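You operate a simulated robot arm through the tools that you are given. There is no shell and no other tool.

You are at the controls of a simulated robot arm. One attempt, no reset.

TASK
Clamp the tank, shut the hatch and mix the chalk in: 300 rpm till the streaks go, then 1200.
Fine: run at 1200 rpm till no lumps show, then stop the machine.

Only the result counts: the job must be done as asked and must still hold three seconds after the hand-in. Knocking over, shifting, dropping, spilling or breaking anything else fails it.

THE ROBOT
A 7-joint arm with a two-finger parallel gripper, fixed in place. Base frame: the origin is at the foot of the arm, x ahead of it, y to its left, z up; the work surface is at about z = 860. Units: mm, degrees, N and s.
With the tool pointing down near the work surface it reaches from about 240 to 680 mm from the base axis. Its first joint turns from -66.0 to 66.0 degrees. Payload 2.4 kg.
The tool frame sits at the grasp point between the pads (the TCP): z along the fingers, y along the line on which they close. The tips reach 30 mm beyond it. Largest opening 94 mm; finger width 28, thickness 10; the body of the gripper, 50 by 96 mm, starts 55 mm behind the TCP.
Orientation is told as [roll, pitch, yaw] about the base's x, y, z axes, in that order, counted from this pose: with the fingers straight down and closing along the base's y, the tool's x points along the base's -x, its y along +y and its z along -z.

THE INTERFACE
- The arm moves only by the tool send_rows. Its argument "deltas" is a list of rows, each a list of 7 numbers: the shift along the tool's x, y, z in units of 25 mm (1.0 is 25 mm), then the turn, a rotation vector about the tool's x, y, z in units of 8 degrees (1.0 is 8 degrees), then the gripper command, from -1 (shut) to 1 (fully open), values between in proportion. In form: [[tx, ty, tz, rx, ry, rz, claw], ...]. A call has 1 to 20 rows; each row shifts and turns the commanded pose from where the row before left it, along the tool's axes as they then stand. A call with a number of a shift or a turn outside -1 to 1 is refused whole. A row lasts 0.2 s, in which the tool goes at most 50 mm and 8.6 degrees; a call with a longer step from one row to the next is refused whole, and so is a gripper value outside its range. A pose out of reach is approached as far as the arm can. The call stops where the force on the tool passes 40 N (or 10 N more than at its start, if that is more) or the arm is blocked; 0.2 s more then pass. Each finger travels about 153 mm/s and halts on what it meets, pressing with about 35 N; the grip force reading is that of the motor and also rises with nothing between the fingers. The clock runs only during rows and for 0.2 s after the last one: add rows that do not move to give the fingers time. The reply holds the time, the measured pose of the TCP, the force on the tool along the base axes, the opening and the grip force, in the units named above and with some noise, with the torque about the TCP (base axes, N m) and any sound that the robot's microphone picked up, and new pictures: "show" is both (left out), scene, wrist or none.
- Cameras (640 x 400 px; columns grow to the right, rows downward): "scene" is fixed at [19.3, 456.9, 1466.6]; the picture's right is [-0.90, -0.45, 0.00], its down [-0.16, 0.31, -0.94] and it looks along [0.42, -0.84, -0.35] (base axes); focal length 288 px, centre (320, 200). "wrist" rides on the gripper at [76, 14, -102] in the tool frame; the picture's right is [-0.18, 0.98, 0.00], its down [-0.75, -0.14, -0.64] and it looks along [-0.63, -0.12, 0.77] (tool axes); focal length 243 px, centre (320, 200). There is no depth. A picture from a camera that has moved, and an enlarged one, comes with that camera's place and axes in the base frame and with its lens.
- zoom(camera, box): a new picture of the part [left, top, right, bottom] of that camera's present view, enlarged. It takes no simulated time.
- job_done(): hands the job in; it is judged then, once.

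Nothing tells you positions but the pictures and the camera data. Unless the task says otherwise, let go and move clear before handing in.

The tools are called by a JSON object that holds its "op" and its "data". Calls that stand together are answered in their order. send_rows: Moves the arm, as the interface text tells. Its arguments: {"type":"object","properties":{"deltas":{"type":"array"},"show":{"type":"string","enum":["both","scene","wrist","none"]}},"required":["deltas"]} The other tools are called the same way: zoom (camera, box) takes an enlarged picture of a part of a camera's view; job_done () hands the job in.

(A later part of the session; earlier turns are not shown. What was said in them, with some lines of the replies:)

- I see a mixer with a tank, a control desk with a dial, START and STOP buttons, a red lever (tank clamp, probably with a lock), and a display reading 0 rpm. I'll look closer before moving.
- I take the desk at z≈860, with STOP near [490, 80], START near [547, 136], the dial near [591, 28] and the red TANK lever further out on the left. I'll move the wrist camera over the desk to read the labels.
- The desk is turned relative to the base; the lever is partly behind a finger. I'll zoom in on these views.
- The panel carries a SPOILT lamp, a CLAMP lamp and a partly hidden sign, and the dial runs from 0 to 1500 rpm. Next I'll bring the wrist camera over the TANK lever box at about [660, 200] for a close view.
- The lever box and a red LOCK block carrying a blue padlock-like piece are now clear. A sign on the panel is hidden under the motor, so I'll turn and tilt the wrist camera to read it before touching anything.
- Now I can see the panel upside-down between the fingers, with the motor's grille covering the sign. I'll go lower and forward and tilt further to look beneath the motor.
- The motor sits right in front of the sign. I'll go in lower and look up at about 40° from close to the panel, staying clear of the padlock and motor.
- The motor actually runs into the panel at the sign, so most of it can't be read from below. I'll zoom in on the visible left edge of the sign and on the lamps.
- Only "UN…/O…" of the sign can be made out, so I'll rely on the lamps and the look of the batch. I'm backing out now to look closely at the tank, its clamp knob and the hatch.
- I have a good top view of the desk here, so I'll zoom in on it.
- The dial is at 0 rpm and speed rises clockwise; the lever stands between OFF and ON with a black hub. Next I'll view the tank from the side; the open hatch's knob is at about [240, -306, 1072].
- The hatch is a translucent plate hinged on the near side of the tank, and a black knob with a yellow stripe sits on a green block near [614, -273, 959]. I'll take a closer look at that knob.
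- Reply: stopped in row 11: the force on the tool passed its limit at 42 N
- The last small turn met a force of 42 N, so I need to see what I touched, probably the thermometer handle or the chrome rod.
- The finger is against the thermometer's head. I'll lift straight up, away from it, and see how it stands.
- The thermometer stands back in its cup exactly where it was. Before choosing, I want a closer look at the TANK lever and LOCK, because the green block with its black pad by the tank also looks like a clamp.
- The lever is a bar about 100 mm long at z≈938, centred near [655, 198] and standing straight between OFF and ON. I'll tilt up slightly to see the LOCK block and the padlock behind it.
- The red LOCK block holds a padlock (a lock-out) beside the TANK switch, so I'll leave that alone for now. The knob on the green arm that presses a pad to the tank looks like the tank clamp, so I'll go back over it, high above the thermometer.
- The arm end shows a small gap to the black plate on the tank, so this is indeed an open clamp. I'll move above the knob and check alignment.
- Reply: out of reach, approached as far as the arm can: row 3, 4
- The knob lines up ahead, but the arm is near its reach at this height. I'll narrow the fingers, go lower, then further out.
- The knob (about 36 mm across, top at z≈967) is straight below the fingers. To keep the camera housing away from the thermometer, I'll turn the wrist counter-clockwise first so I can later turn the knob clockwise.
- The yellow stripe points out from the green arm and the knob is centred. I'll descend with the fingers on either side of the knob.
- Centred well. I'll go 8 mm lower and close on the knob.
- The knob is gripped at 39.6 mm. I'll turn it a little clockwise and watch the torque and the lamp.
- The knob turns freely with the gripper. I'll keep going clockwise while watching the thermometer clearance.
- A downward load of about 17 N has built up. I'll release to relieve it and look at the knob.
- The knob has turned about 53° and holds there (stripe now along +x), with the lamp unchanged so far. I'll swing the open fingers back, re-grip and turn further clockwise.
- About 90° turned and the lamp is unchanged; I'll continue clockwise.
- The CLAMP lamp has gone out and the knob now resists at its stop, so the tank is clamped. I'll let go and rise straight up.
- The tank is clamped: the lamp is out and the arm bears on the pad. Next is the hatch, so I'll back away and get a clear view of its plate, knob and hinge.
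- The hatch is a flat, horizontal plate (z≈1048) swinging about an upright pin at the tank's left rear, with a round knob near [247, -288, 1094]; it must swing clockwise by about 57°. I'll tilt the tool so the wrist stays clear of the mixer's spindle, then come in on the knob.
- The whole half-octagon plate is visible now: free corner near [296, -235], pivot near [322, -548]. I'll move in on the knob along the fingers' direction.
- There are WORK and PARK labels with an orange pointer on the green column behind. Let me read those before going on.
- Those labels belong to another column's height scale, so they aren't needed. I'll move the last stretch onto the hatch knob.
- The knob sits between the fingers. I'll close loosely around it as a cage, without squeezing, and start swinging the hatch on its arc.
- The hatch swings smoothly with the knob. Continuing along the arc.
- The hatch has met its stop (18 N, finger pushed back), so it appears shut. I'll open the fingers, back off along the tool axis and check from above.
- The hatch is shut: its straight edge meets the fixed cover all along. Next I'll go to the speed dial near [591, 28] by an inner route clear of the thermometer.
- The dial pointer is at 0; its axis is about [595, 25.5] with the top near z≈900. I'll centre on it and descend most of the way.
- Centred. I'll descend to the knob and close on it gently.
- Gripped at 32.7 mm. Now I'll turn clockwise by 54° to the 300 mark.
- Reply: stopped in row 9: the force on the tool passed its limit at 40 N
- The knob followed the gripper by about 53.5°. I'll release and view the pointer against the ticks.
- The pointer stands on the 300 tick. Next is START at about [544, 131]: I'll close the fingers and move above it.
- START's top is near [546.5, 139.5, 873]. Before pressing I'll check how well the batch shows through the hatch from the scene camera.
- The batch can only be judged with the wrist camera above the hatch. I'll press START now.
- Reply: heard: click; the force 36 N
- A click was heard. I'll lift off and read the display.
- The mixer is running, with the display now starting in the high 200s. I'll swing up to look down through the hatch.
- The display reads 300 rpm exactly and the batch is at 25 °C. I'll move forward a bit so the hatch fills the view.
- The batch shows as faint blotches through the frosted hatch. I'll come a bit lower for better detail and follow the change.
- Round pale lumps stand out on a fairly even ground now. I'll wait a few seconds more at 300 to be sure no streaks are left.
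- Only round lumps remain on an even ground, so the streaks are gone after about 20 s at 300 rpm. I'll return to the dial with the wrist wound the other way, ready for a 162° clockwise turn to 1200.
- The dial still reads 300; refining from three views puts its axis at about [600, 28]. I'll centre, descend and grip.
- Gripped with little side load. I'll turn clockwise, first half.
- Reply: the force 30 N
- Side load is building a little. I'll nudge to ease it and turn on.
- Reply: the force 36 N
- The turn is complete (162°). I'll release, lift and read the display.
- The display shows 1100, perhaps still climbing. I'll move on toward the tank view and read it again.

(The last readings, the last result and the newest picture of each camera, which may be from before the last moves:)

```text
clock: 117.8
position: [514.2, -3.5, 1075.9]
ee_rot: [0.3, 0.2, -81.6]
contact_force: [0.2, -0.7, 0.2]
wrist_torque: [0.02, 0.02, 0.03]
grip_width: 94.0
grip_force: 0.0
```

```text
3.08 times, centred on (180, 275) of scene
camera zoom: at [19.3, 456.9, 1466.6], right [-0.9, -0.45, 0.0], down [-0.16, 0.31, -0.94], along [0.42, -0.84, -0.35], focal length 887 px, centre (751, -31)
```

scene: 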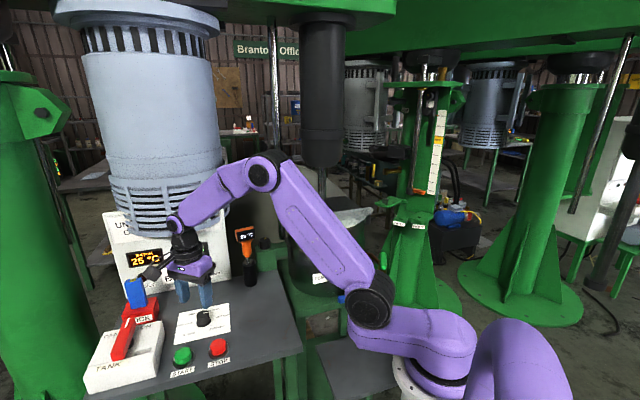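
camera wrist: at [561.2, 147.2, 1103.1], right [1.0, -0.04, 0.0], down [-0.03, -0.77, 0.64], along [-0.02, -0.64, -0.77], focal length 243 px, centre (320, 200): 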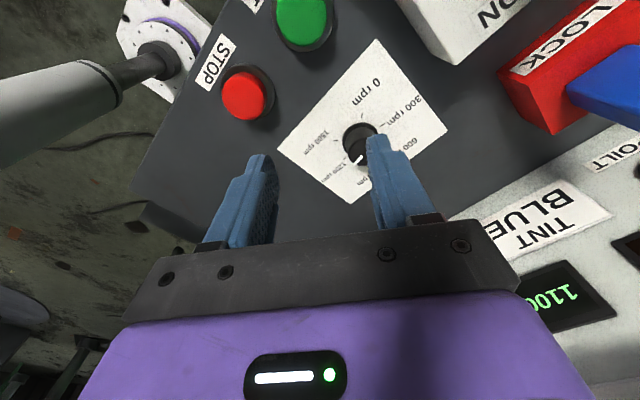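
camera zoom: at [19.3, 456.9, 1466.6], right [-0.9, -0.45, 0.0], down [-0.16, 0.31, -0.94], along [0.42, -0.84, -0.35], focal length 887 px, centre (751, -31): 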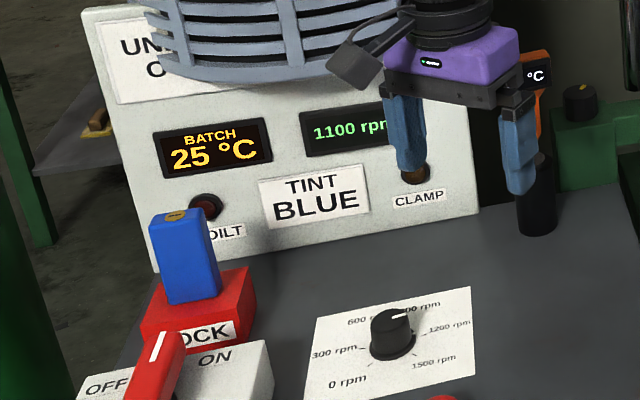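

The display holds at 1100 rpm, not 1200. I'll look at the pointer against the ticks.

{"op": "zoom", "data": {"camera": "wrist", "box": [330, 60, 490, 200]}}

{"op": "zoom", "data": {"camera": "scene", "box": [185, 300, 225, 335]}}

```text
2.86 times, centred on (410, 130) of wrist
camera zoom: at [517.0, 73.0, 1177.6], right [1.0, -0.04, 0.0], down [-0.03, -0.77, 0.64], along [-0.02, -0.64, -0.77], focal length 693 px, centre (63, 400)
```

zoom: 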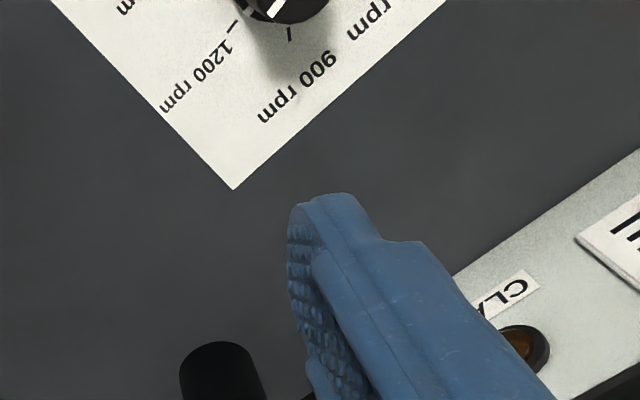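

```text
11.43 times, centred on (205, 318) of scene
camera zoom: at [19.3, 456.9, 1466.6], right [-0.9, -0.45, 0.0], down [-0.16, 0.31, -0.94], along [0.42, -0.84, -0.35], focal length 3295 px, centre (1634, -1143)
```

zoom: 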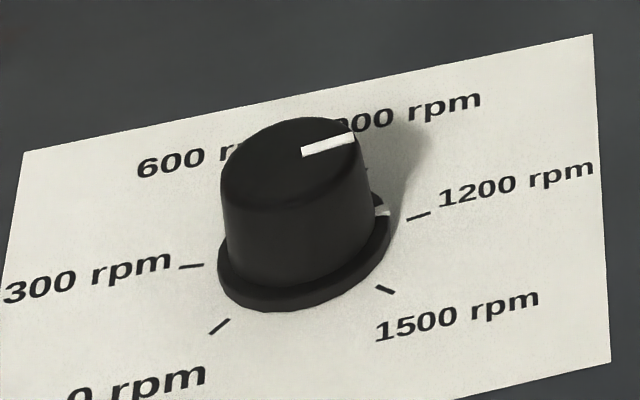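

The pointer sits short of 1200 (it slipped about 18° during the turn). I'll go back, re-grip and turn 18° further clockwise.

{"op": "send_rows", "data": {"deltas": [[0.19, 0.914, 0.7, 0, 0, 0, 0.4], [0.19, 0.914, 0.7, 0, 0, 0, 0.2], [0.19, 0.914, 0.7, 0, 0, 0, 0.2], [0.19, 0.914, 0.7, 0, 0, 0, 0.2], [0, 0, 0.5, 0, 0, -1, 0.2], [0, 0, 0.5, 0, 0, -1, 0.2], [0, 0, 0.5, 0, 0, -1, 0.2]], "show": "wrist"}}

{"op": "zoom", "data": {"camera": "wrist", "box": [220, 60, 420, 220]}}

```text
clock: 119.4
position: [601.9, 27.4, 969.3]
ee_rot: [0.4, 0.1, -57.3]
contact_force: [-0.9, -0.6, 0.8]
wrist_torque: [-0.02, 0.0, 0.0]
grip_width: 56.3
grip_force: 0.1
camera wrist: at [573.0, 99.6, 1071.5], right [0.93, 0.37, 0.01], down [0.28, -0.71, 0.64], along [0.24, -0.59, -0.77], focal length 243 px, centre (320, 200)
```

wrist: 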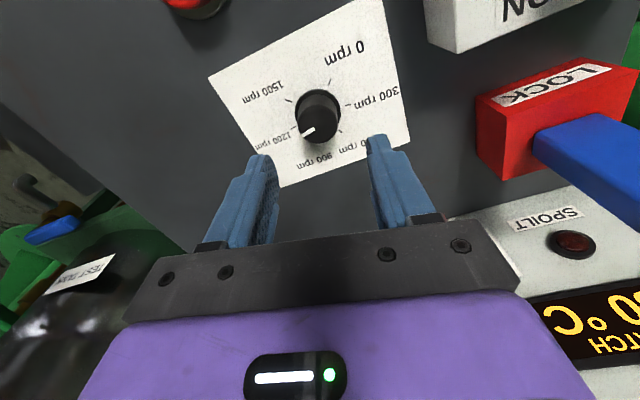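

```text
2.50 times, centred on (320, 140) of wrist
camera zoom: at [573.0, 99.6, 1071.5], right [0.93, 0.37, 0.01], down [0.28, -0.71, 0.64], along [0.24, -0.59, -0.77], focal length 606 px, centre (320, 350)
```

zoom: 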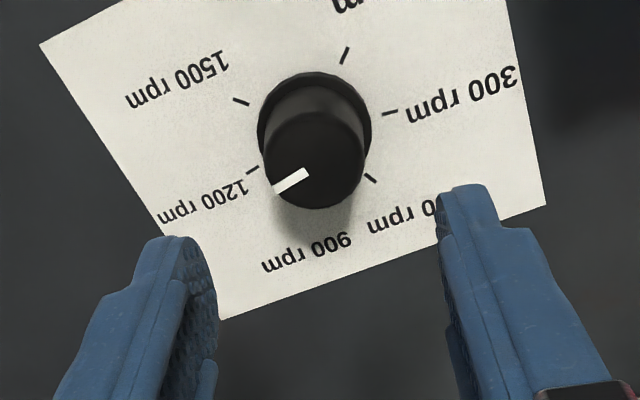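

Seen from above the pointer looks right on 1200. Let me read the display again before touching the dial.

{"op": "zoom", "data": {"camera": "scene", "box": [100, 210, 260, 340]}}

{"op": "zoom", "data": {"camera": "wrist", "box": [520, 200, 640, 380]}}

```text
3.08 times, centred on (180, 275) of scene
camera zoom: at [19.3, 456.9, 1466.6], right [-0.9, -0.45, 0.0], down [-0.16, 0.31, -0.94], along [0.42, -0.84, -0.35], focal length 887 px, centre (751, -31)
```

zoom: 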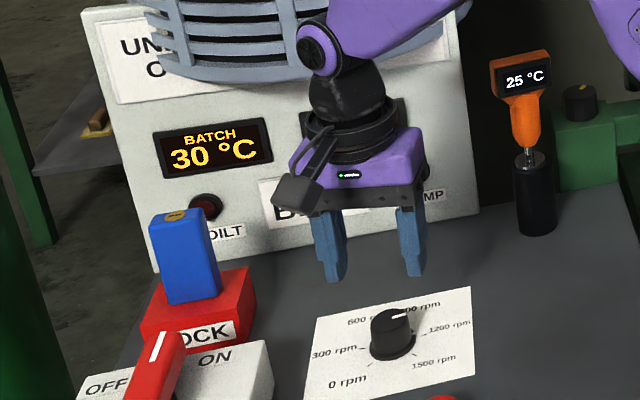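

```text
2.22 times, centred on (580, 290) of wrist
camera zoom: at [573.0, 99.6, 1071.5], right [0.93, 0.37, 0.01], down [0.28, -0.71, 0.64], along [0.24, -0.59, -0.77], focal length 539 px, centre (-258, 0)
```

zoom: 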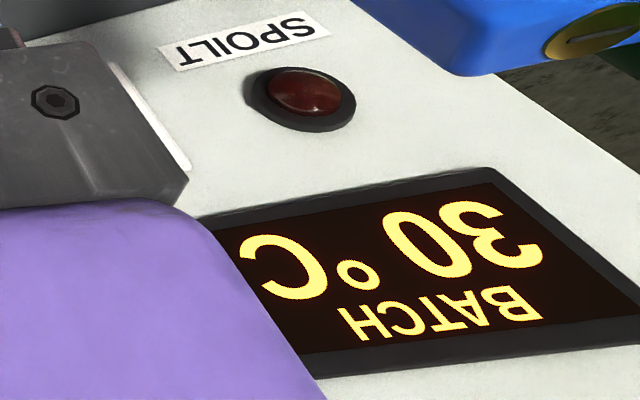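

The batch is now 30 °C, so it heats at speed and I should be quick. I'll head for the tank view and read the rpm display on the way.

{"op": "send_rows", "data": {"deltas": [[-0.374, -0.93, -0.7, 0, 0, 0, 1], [-0.374, -0.93, -0.7, 0, 0, 0, 1], [-0.374, -0.93, -0.5, 0, 0, 0, 1], [-0.374, -0.93, -0.5, 0, 0, 0, 1]], "show": "none"}}

{"op": "zoom", "data": {"camera": "scene", "box": [100, 210, 260, 340]}}

```text
clock: 120.4
position: [544.7, -52.6, 1028.6]
ee_rot: [0.3, 0.0, -57.5]
contact_force: [0.1, -0.5, 0.6]
wrist_torque: [-0.01, -0.02, 0.02]
grip_width: 94.0
grip_force: 0.1
```

```text
3.08 times, centred on (180, 275) of scene
camera zoom: at [19.3, 456.9, 1466.6], right [-0.9, -0.45, 0.0], down [-0.16, 0.31, -0.94], along [0.42, -0.84, -0.35], focal length 887 px, centre (751, -31)
```

zoom: 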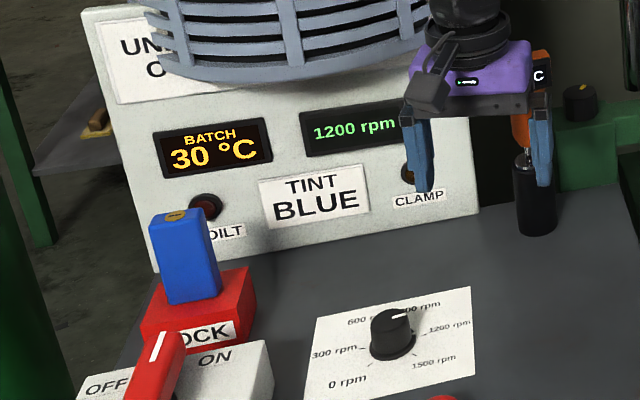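

It reads 1200 rpm now; the speed was just climbing slowly. Going straight to the view over the hatch.

{"op": "send_rows", "data": {"deltas": [[-0.374, -0.93, -0.7, 0, 0, 0, 1], [-0.374, -0.93, -0.7, 0, 0, 0, 1], [-0.374, -0.93, -0.7, 0, 0, 0, 1], [-0.374, -0.93, -0.7, 0, 0, 0, 1], [-0.374, -0.93, -0.6, 0, 0, 0.4, 1], [-0.374, -0.93, -0.5, 0, 0, 0.4, 1], [-0.374, -0.93, -0.5, 0, 0, 0.4, 1], [-0.374, -0.93, -0.3, 0, 0, 0.4, 1], [-0.43, -0.9, -0.3, 0, 0, 0.4, 1], [-0.5, -0.87, 0, 0, 0, 0.2, 1]], "show": "wrist"}}

{"op": "zoom", "data": {"camera": "wrist", "box": [240, 100, 400, 230]}}

{"op": "zoom", "data": {"camera": "scene", "box": [100, 210, 260, 310]}}

```text
clock: 122.6
position: [385.2, -246.4, 1153.8]
ee_rot: [0.3, 0.1, -75.1]
contact_force: [0.3, -0.3, 0.1]
wrist_torque: [0.0, -0.03, 0.04]
grip_width: 94.1
grip_force: 0.0
camera wrist: at [378.4, -169.4, 1255.5], right [1.0, 0.07, 0.0], down [0.05, -0.77, 0.64], along [0.05, -0.64, -0.77], focal length 243 px, centre (320, 200)
```

wrist: 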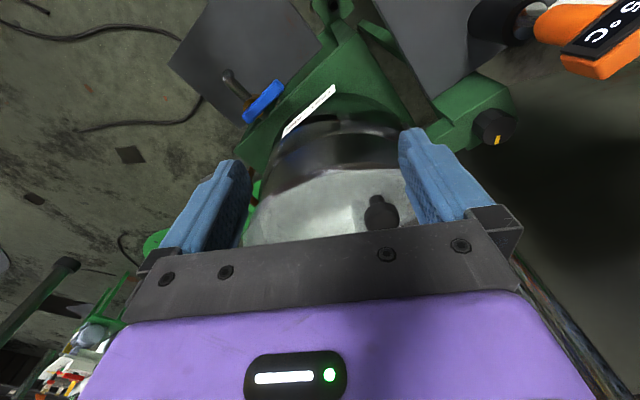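

```text
3.08 times, centred on (320, 165) of wrist
camera zoom: at [378.4, -169.4, 1255.5], right [1.0, 0.07, 0.0], down [0.05, -0.77, 0.64], along [0.05, -0.64, -0.77], focal length 746 px, centre (320, 308)
```

zoom: 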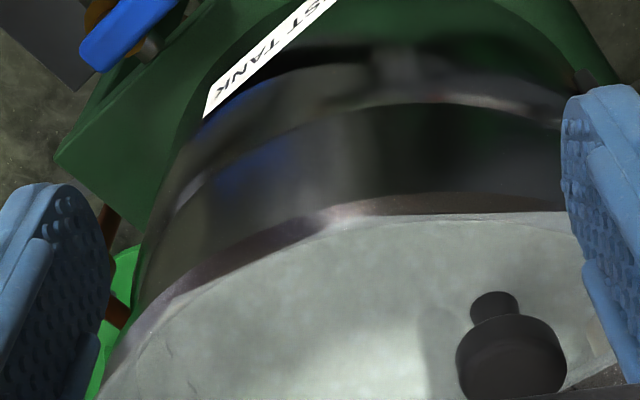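

```text
4.00 times, centred on (180, 260) of scene
camera zoom: at [19.3, 456.9, 1466.6], right [-0.9, -0.45, 0.0], down [-0.16, 0.31, -0.94], along [0.42, -0.84, -0.35], focal length 1153 px, centre (880, -40)
```

zoom: 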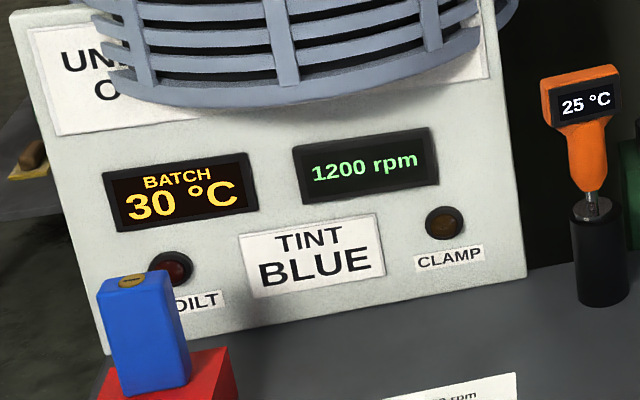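

Zooming closer on the batch surface through the hatch from here.

{"op": "zoom", "data": {"camera": "wrist", "box": [280, 165, 360, 225]}}

{"op": "zoom", "data": {"camera": "wrist", "box": [290, 175, 330, 205]}}

```text
6.67 times, centred on (320, 195) of wrist
camera zoom: at [378.4, -169.4, 1255.5], right [1.0, 0.07, 0.0], down [0.05, -0.77, 0.64], along [0.05, -0.64, -0.77], focal length 1618 px, centre (320, 233)
```

zoom: 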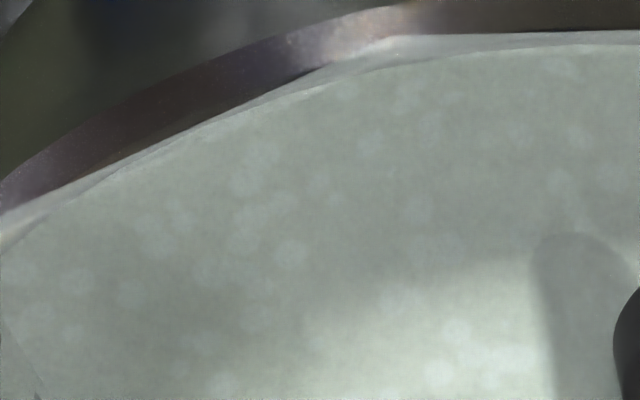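

```text
13.33 times, centred on (310, 190) of wrist
camera zoom: at [378.4, -169.4, 1255.5], right [1.0, 0.07, 0.0], down [0.05, -0.77, 0.64], along [0.05, -0.64, -0.77], focal length 3235 px, centre (453, 333)
```

zoom: 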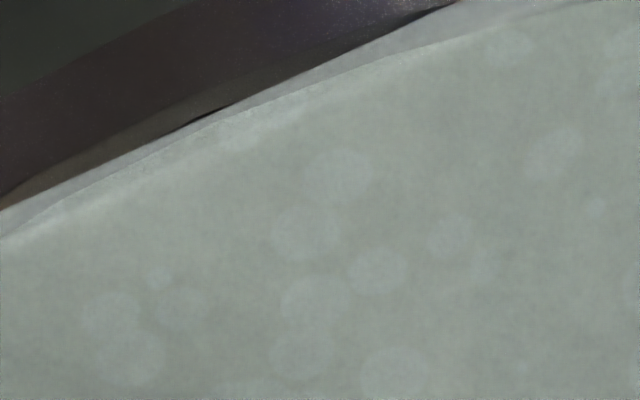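

Lumps still show, though fewer. I'll wait briefly, with closer framing.

{"op": "send_rows", "data": {"deltas": [[-0.7, -0.3, 0, 0, 0, 0, 1], [-0.7, -0.3, 0, 0, 0, 0, 1], [-0.7, -0.2, 0, 0, 0, 0, 1], [0, 0, 0, 0, 0, 0, 1]], "show": "none"}}

{"op": "zoom", "data": {"camera": "wrist", "box": [290, 130, 370, 200]}}

{"op": "zoom", "data": {"camera": "scene", "box": [100, 210, 260, 310]}}

```text
clock: 123.6
position: [377.9, -302.0, 1153.9]
ee_rot: [0.3, 0.1, -75.1]
contact_force: [-0.4, 0.0, -0.3]
wrist_torque: [-0.05, 0.02, 0.03]
grip_width: 93.8
grip_force: 0.0
```

```text
5.71 times, centred on (330, 165) of wrist
camera zoom: at [372.7, -225.3, 1256.0], right [1.0, 0.07, 0.0], down [0.05, -0.77, 0.64], along [0.05, -0.64, -0.77], focal length 1386 px, centre (263, 400)
```

zoom: 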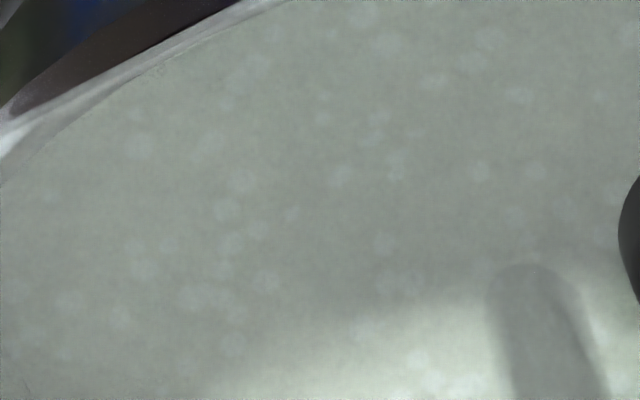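

```text
4.00 times, centred on (180, 260) of scene
camera zoom: at [19.3, 456.9, 1466.6], right [-0.9, -0.45, 0.0], down [-0.16, 0.31, -0.94], along [0.42, -0.84, -0.35], focal length 1153 px, centre (880, -40)
```

zoom: 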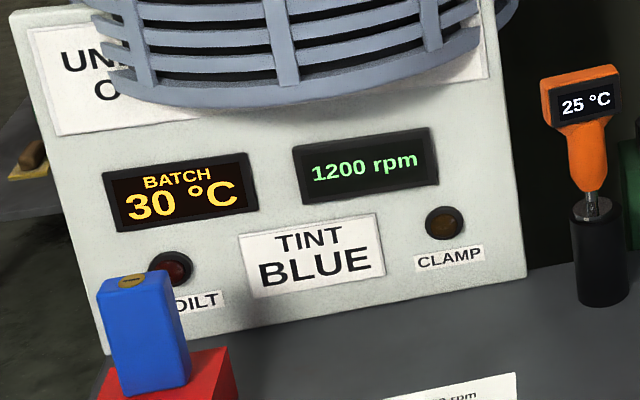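

The lumps are shrinking fast. One more short wait.

{"op": "send_rows", "data": {"deltas": [[0, 0, 0, 0, 0, 0, 1], [0, 0, 0, 0, 0, 0, 1], [0, 0, 0, 0, 0, 0, 1], [0, 0, 0, 0, 0, 0, 1]], "show": "none"}}

{"op": "zoom", "data": {"camera": "wrist", "box": [290, 130, 370, 200]}}

{"op": "zoom", "data": {"camera": "scene", "box": [100, 210, 260, 310]}}

```text
clock: 124.6
position: [378.9, -301.7, 1153.6]
ee_rot: [0.3, 0.0, -75.1]
contact_force: [-0.1, 1.2, 0.2]
wrist_torque: [0.01, 0.02, 0.03]
grip_width: 94.2
grip_force: 0.0
```

```text
5.71 times, centred on (330, 165) of wrist
camera zoom: at [372.9, -225.0, 1255.9], right [1.0, 0.07, 0.0], down [0.05, -0.77, 0.64], along [0.05, -0.64, -0.77], focal length 1386 px, centre (263, 400)
```

zoom: 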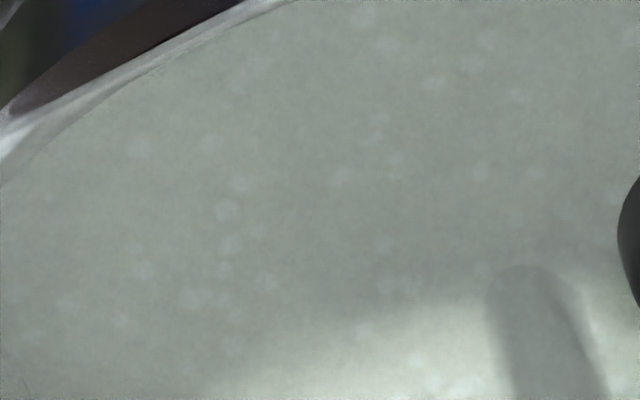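

```text
4.00 times, centred on (180, 260) of scene
camera zoom: at [19.3, 456.9, 1466.6], right [-0.9, -0.45, 0.0], down [-0.16, 0.31, -0.94], along [0.42, -0.84, -0.35], focal length 1153 px, centre (880, -40)
```

zoom: 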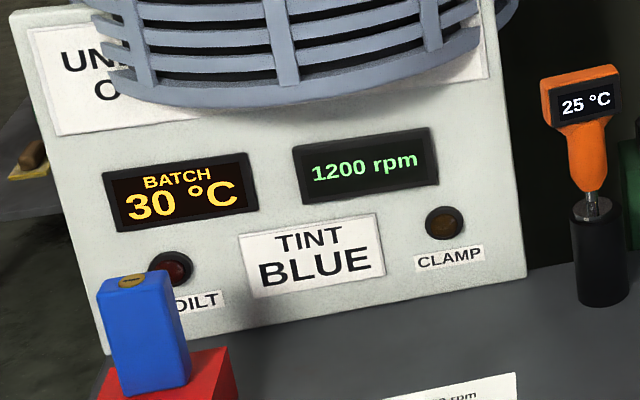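

{"op": "send_rows", "data": {"deltas": [[0, 0, 0, 0, 0, 0, 1], [0, 0, 0, 0, 0, 0, 1], [0, 0, 0, 0, 0, 0, 1], [0, 0, 0, 0, 0, 0, 1], [0, 0, 0, 0, 0, 0, 1], [0, 0, 0, 0, 0, 0, 1], [0, 0, 0, 0, 0, 0, 1]], "show": "none"}}

{"op": "zoom", "data": {"camera": "wrist", "box": [290, 130, 370, 200]}}

{"op": "zoom", "data": {"camera": "scene", "box": [100, 210, 260, 310]}}

```text
clock: 126.2
position: [378.7, -301.1, 1152.9]
ee_rot: [0.4, 0.2, -75.0]
contact_force: [0.2, 0.2, 0.6]
wrist_torque: [-0.01, 0.02, -0.03]
grip_width: 93.9
grip_force: 0.1
```

```text
5.71 times, centred on (330, 165) of wrist
camera zoom: at [372.9, -225.0, 1255.9], right [1.0, 0.07, 0.0], down [0.05, -0.77, 0.64], along [0.05, -0.64, -0.77], focal length 1386 px, centre (263, 400)
```

zoom: 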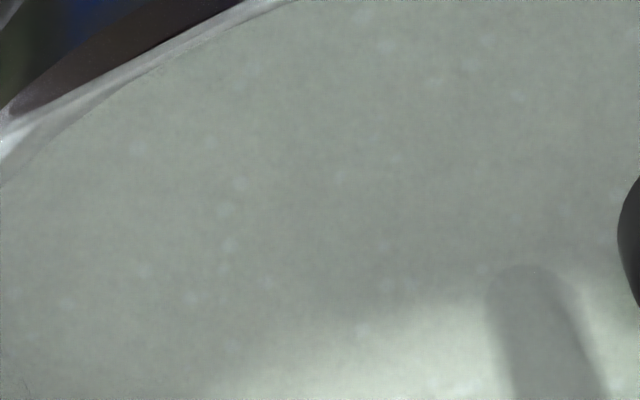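

```text
4.00 times, centred on (180, 260) of scene
camera zoom: at [19.3, 456.9, 1466.6], right [-0.9, -0.45, 0.0], down [-0.16, 0.31, -0.94], along [0.42, -0.84, -0.35], focal length 1153 px, centre (880, -40)
```

zoom: 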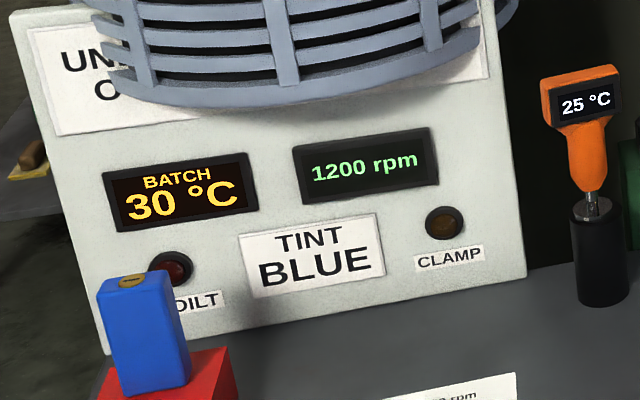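

{"op": "send_rows", "data": {"deltas": [[0, 0, 0, 0, 0, 0, 1], [0, 0, 0, 0, 0, 0, 1], [0, 0, 0, 0, 0, 0, 1], [0, 0, 0, 0, 0, 0, 1], [0, 0, 0, 0, 0, 0, 1], [0, 0, 0, 0, 0, 0, 1]], "show": "none"}}

{"op": "zoom", "data": {"camera": "wrist", "box": [290, 130, 370, 200]}}

{"op": "zoom", "data": {"camera": "wrist", "box": [310, 150, 350, 180]}}

{"op": "zoom", "data": {"camera": "scene", "box": [100, 210, 260, 310]}}

```text
clock: 127.6
position: [380.1, -301.7, 1152.9]
ee_rot: [0.3, 0.0, -75.0]
contact_force: [-0.4, 0.6, -0.7]
wrist_torque: [-0.04, -0.03, 0.0]
grip_width: 94.1
grip_force: 0.0
```

```text
5.71 times, centred on (330, 165) of wrist
camera zoom: at [372.8, -225.0, 1255.9], right [1.0, 0.07, 0.0], down [0.05, -0.77, 0.64], along [0.05, -0.64, -0.77], focal length 1386 px, centre (263, 400)
```

zoom: 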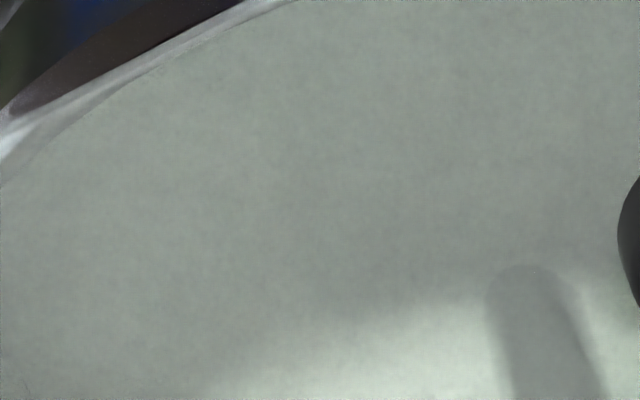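

```text
13.33 times, centred on (330, 165) of wrist
camera zoom: at [372.8, -225.0, 1255.9], right [1.0, 0.07, 0.0], down [0.05, -0.77, 0.64], along [0.05, -0.64, -0.77], focal length 3235 px, centre (187, 667)
```

zoom: 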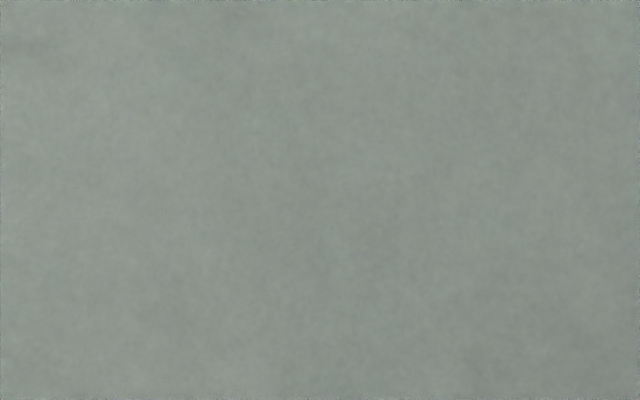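

```text
4.00 times, centred on (180, 260) of scene
camera zoom: at [19.3, 456.9, 1466.6], right [-0.9, -0.45, 0.0], down [-0.16, 0.31, -0.94], along [0.42, -0.84, -0.35], focal length 1153 px, centre (880, -40)
```

zoom: 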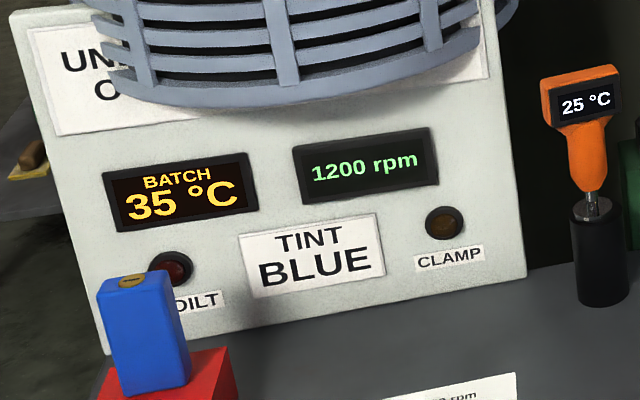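

No lumps remain and the batch is at 35 °C. Going straight to STOP at about [491.5, 81] and pressing it.

{"op": "send_rows", "data": {"deltas": [[0.973, 0.594, 0.3, 0, 0, 0, 0], [0.973, 0.594, 0.4, 0, 0, 0, -1], [0.973, 0.594, 0.5, 0, 0, 0, -1], [0.973, 0.594, 0.6, 0, 0, 0, -1], [0.973, 0.594, 0.76, 0, 0, 0, -1], [0.973, 0.594, 0.76, 0, 0, 0, -1], [0.973, 0.594, 0.76, 0, 0, 0, -1], [0.973, 0.594, 0.76, 0, 0, 0, -1], [0.973, 0.594, 0.76, 0, 0, 0, -1], [0.973, 0.594, 0.76, 0, 0, 0, -1], [0.973, 0.594, 0.76, 0, 0, 0, -1], [0.973, 0.594, 0.76, 0, 0, 0, -1], [0.973, 0.594, 0.76, 0, 0, 0, -1], [0.973, 0.594, 0.76, 0, 0, 0, -1], [0, 0, 0.3, 0, 0, 0, -1], [0, 0, 0.25, 0, 0, 0, -1], [0, 0, 0.2, 0, 0, 0, -1], [0, 0, 0.15, 0, 0, 0, -1]]}}

{"op": "zoom", "data": {"camera": "scene", "box": [100, 210, 260, 340]}}

```text
clock: 131.4
position: [494.4, 81.1, 898.7]
ee_rot: [0.4, 0.2, -75.1]
contact_force: [-9.0, 3.3, 23.8]
wrist_torque: [0.09, 0.3, -0.06]
grip_width: 0.0
grip_force: 32.8
heard: click
camera wrist: at [487.5, 158.4, 1000.7], right [1.0, 0.08, 0.01], down [0.05, -0.77, 0.64], along [0.05, -0.64, -0.77], focal length 243 px, centre (320, 200)
```

scene: 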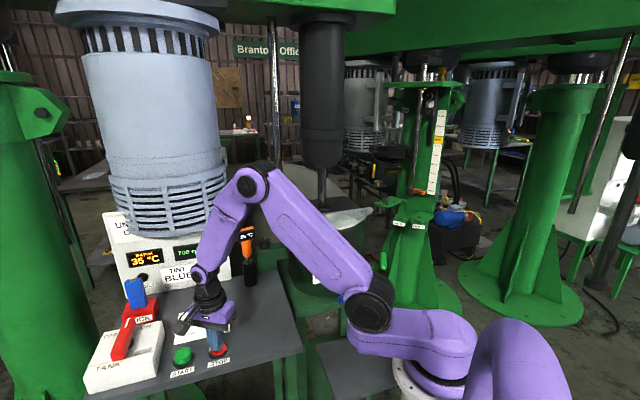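
wrist: 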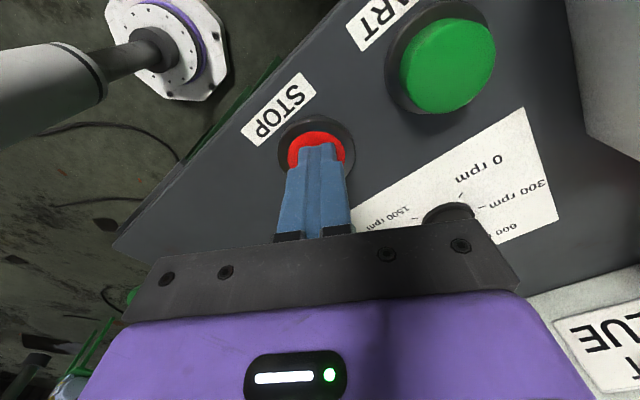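

```text
3.08 times, centred on (180, 275) of scene
camera zoom: at [18.6, 456.9, 1466.6], right [-0.9, -0.45, 0.0], down [-0.16, 0.31, -0.94], along [0.42, -0.84, -0.35], focal length 887 px, centre (751, -31)
```

zoom: 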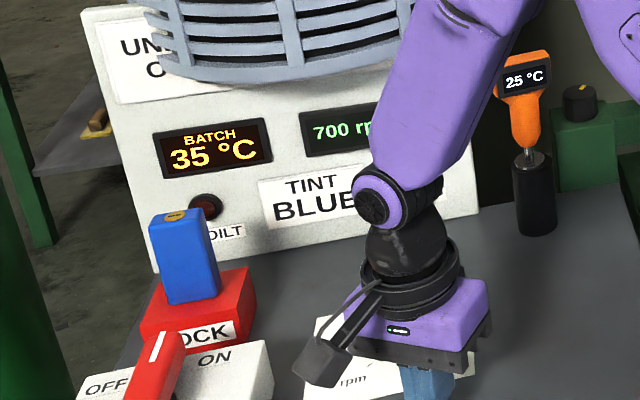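

STOP clicked and the speed is falling (700 rpm), with SPOILT dark. I'll lift clear and wait for it to reach 0.

{"op": "send_rows", "data": {"deltas": [[0, 0, -1, 0, 0, 0, -1], [0, 0, -1, 0, 0, 0, -1], [0.2, -0.6, -1, 0, 0, 0, -1], [0.2, -0.9, -1, 0, 0, 0, -0.5], [0, -0.9, -1, 0, 0, 0, 0], [0, -0.9, -1, 0, 0, 0, 0], [-0.5, -0.5, -0.6, 0, 0, 0, 0], [-0.8, 0, -0.6, 0, 0, 0, 0], [-0.8, 0, -0.6, 0, 0, 0, 0], [-0.8, 0, 0, 0, 0, 0, 0], [-0.8, 0, 0, 0, 0, 0, 0], [-0.8, 0, 0, 0, 0, 0, 0], [-0.8, 0, 0, 0, 0, 0, 1], [-0.8, 0, 0, 0, 0, 0, 1], [-0.8, 0, 0, 0, 0, 0, 1]]}}

{"op": "zoom", "data": {"camera": "scene", "box": [100, 210, 300, 370]}}

{"op": "zoom", "data": {"camera": "wrist", "box": [200, 80, 440, 240]}}

```text
clock: 134.6
position: [442.7, -101.1, 1090.5]
ee_rot: [0.3, 0.2, -75.1]
contact_force: [-0.4, -0.7, 0.5]
wrist_torque: [-0.03, -0.01, -0.02]
grip_width: 94.1
grip_force: 0.0
camera wrist: at [436.5, -25.2, 1192.9], right [1.0, 0.07, 0.0], down [0.05, -0.77, 0.64], along [0.05, -0.64, -0.77], focal length 243 px, centre (320, 200)
```

scene: 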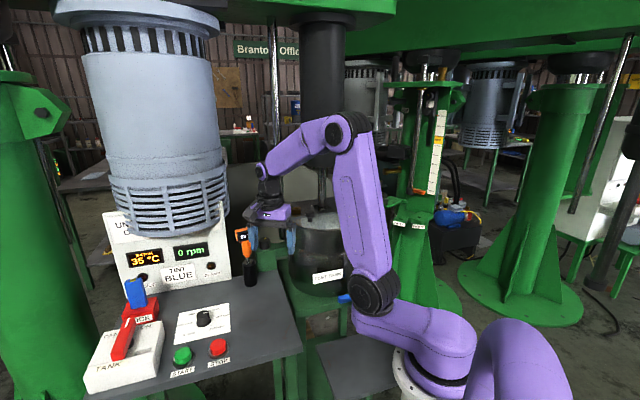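
wrist: 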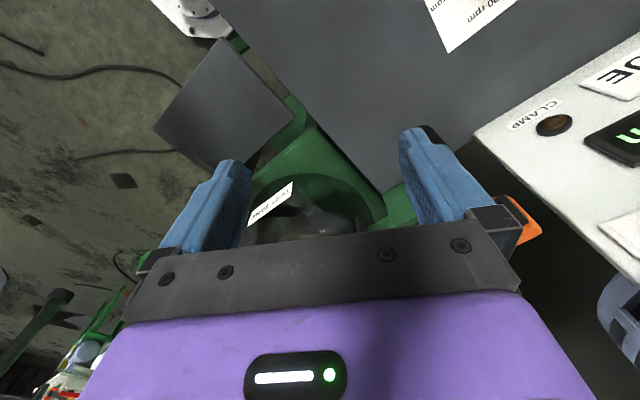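

```text
2.50 times, centred on (200, 290) of scene
camera zoom: at [19.3, 456.9, 1466.6], right [-0.9, -0.45, 0.0], down [-0.16, 0.31, -0.94], along [0.42, -0.84, -0.35], focal length 721 px, centre (620, -25)
```

zoom: 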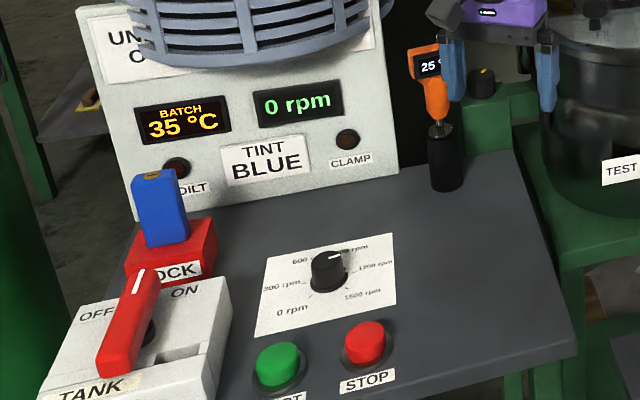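

```text
2.50 times, centred on (320, 160) of wrist
camera zoom: at [436.5, -25.2, 1192.9], right [1.0, 0.07, 0.0], down [0.05, -0.77, 0.64], along [0.05, -0.64, -0.77], focal length 606 px, centre (320, 300)
```

zoom: 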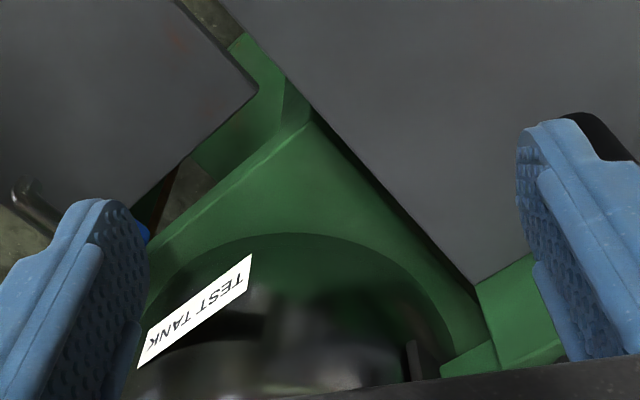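

The machine is at 0 rpm, 35 °C, with both lamps dark. I'll take one last look at the hatch and batch from above before handing in.

{"op": "send_rows", "data": {"deltas": [[-0.5, -0.5, -1, 0, 0, 0, 1], [-1, -0.5, -1, 0, 0, 0, 1], [-1, -0.5, -1, 0, 0, 0, 1], [-1, -0.3, -0.5, 0, 0, 0, 1], [-1, 0, 0, 0, 0, 0, 1], [-1, 0, 0, 0, 0, 0, 1], [-1, 0, 0, 0, 0, 0, 1]]}}

{"op": "zoom", "data": {"camera": "wrist", "box": [220, 80, 420, 235]}}

{"op": "zoom", "data": {"camera": "wrist", "box": [280, 140, 350, 200]}}

{"op": "zoom", "data": {"camera": "scene", "box": [100, 200, 340, 370]}}

```text
clock: 136.2
position: [441.0, -270.5, 1177.8]
ee_rot: [0.3, 0.1, -75.1]
contact_force: [-0.8, 0.3, -0.4]
wrist_torque: [0.0, 0.0, 0.01]
grip_width: 94.0
grip_force: 0.1
camera wrist: at [434.3, -193.7, 1280.7], right [1.0, 0.07, 0.01], down [0.05, -0.77, 0.64], along [0.05, -0.64, -0.77], focal length 243 px, centre (320, 200)
```

scene: 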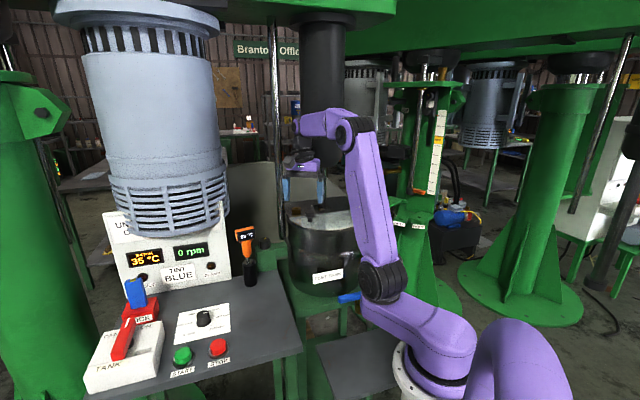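
wrist: 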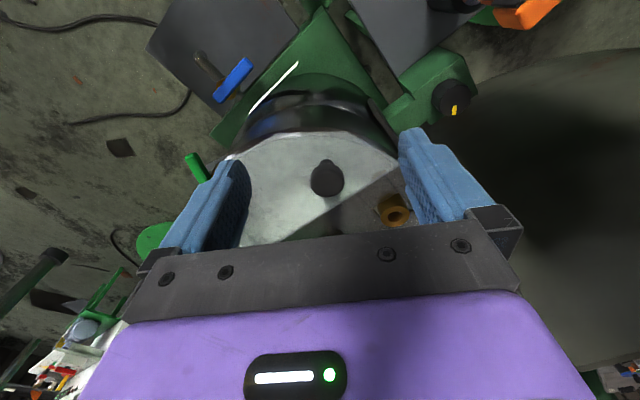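

```text
2.58 times, centred on (320, 158) of wrist
camera zoom: at [434.3, -193.7, 1280.7], right [1.0, 0.07, 0.01], down [0.05, -0.77, 0.64], along [0.05, -0.64, -0.77], focal length 626 px, centre (320, 310)
```

zoom: 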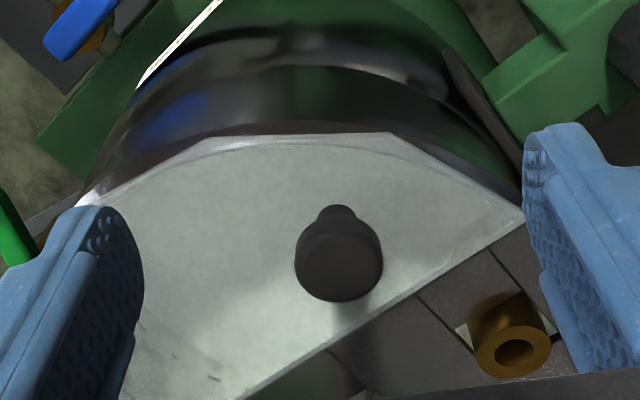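

```text
6.67 times, centred on (315, 170) of wrist
camera zoom: at [434.3, -193.7, 1280.7], right [1.0, 0.07, 0.01], down [0.05, -0.77, 0.64], along [0.05, -0.64, -0.77], focal length 1618 px, centre (353, 400)
```

zoom: 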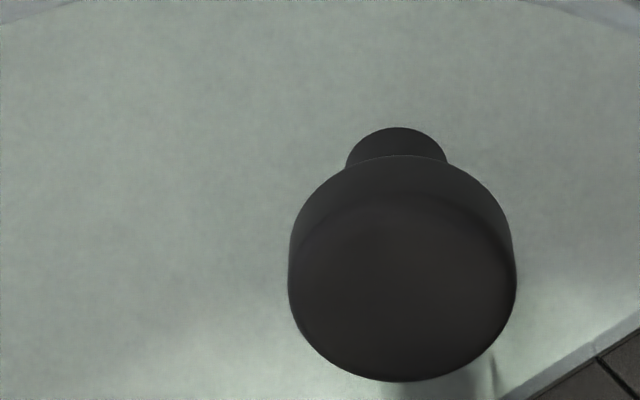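

```text
2.35 times, centred on (220, 285) of scene
camera zoom: at [19.3, 456.9, 1466.6], right [-0.9, -0.45, 0.0], down [-0.16, 0.31, -0.94], along [0.42, -0.84, -0.35], focal length 678 px, centre (555, 0)
```

zoom: 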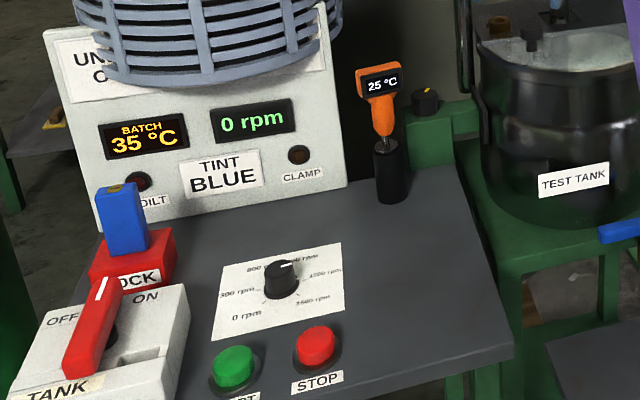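

The batch is smooth with no streaks or lumps, the hatch is shut, and the tank is clamped. The mixer is stopped at 0 rpm, the SPOILT lamp is dark, and the arm is clear of everything. I'm handing in.

{"op": "job_done", "data": {}}

```text
The job is handed in.
```

The chalk is mixed in and the machine is stopped at 0 rpm. At hand-in the tank was clamped, the hatch shut, and no streaks or lumps showed through the hatch.

- **Clamp:** I turned the black knob on the green arm beside the tank clockwise to its stop, and the CLAMP lamp went out. I left the red TANK lever and the padlocked LOCK block alone.
- **Mixing:** The batch ran at 300 rpm for over 20 seconds until only round lumps showed, then at 1200 rpm until those were gone. I pressed STOP about 4 seconds later.
- **Temperature:** The batch rose from 25 to 35 °C. The SPOILT lamp stayed dark throughout. The sign on the panel is mostly hidden behind the motor, so I couldn't check whether it gives a limit.
- **Thermometer contact:** Early on a finger pressed against the orange thermometer with 42 N. It went back to its place in its cup, and I saw no shift afterwards.
- **Dial:** It was left at 1200 rpm, since you asked only for the machine to be stopped.
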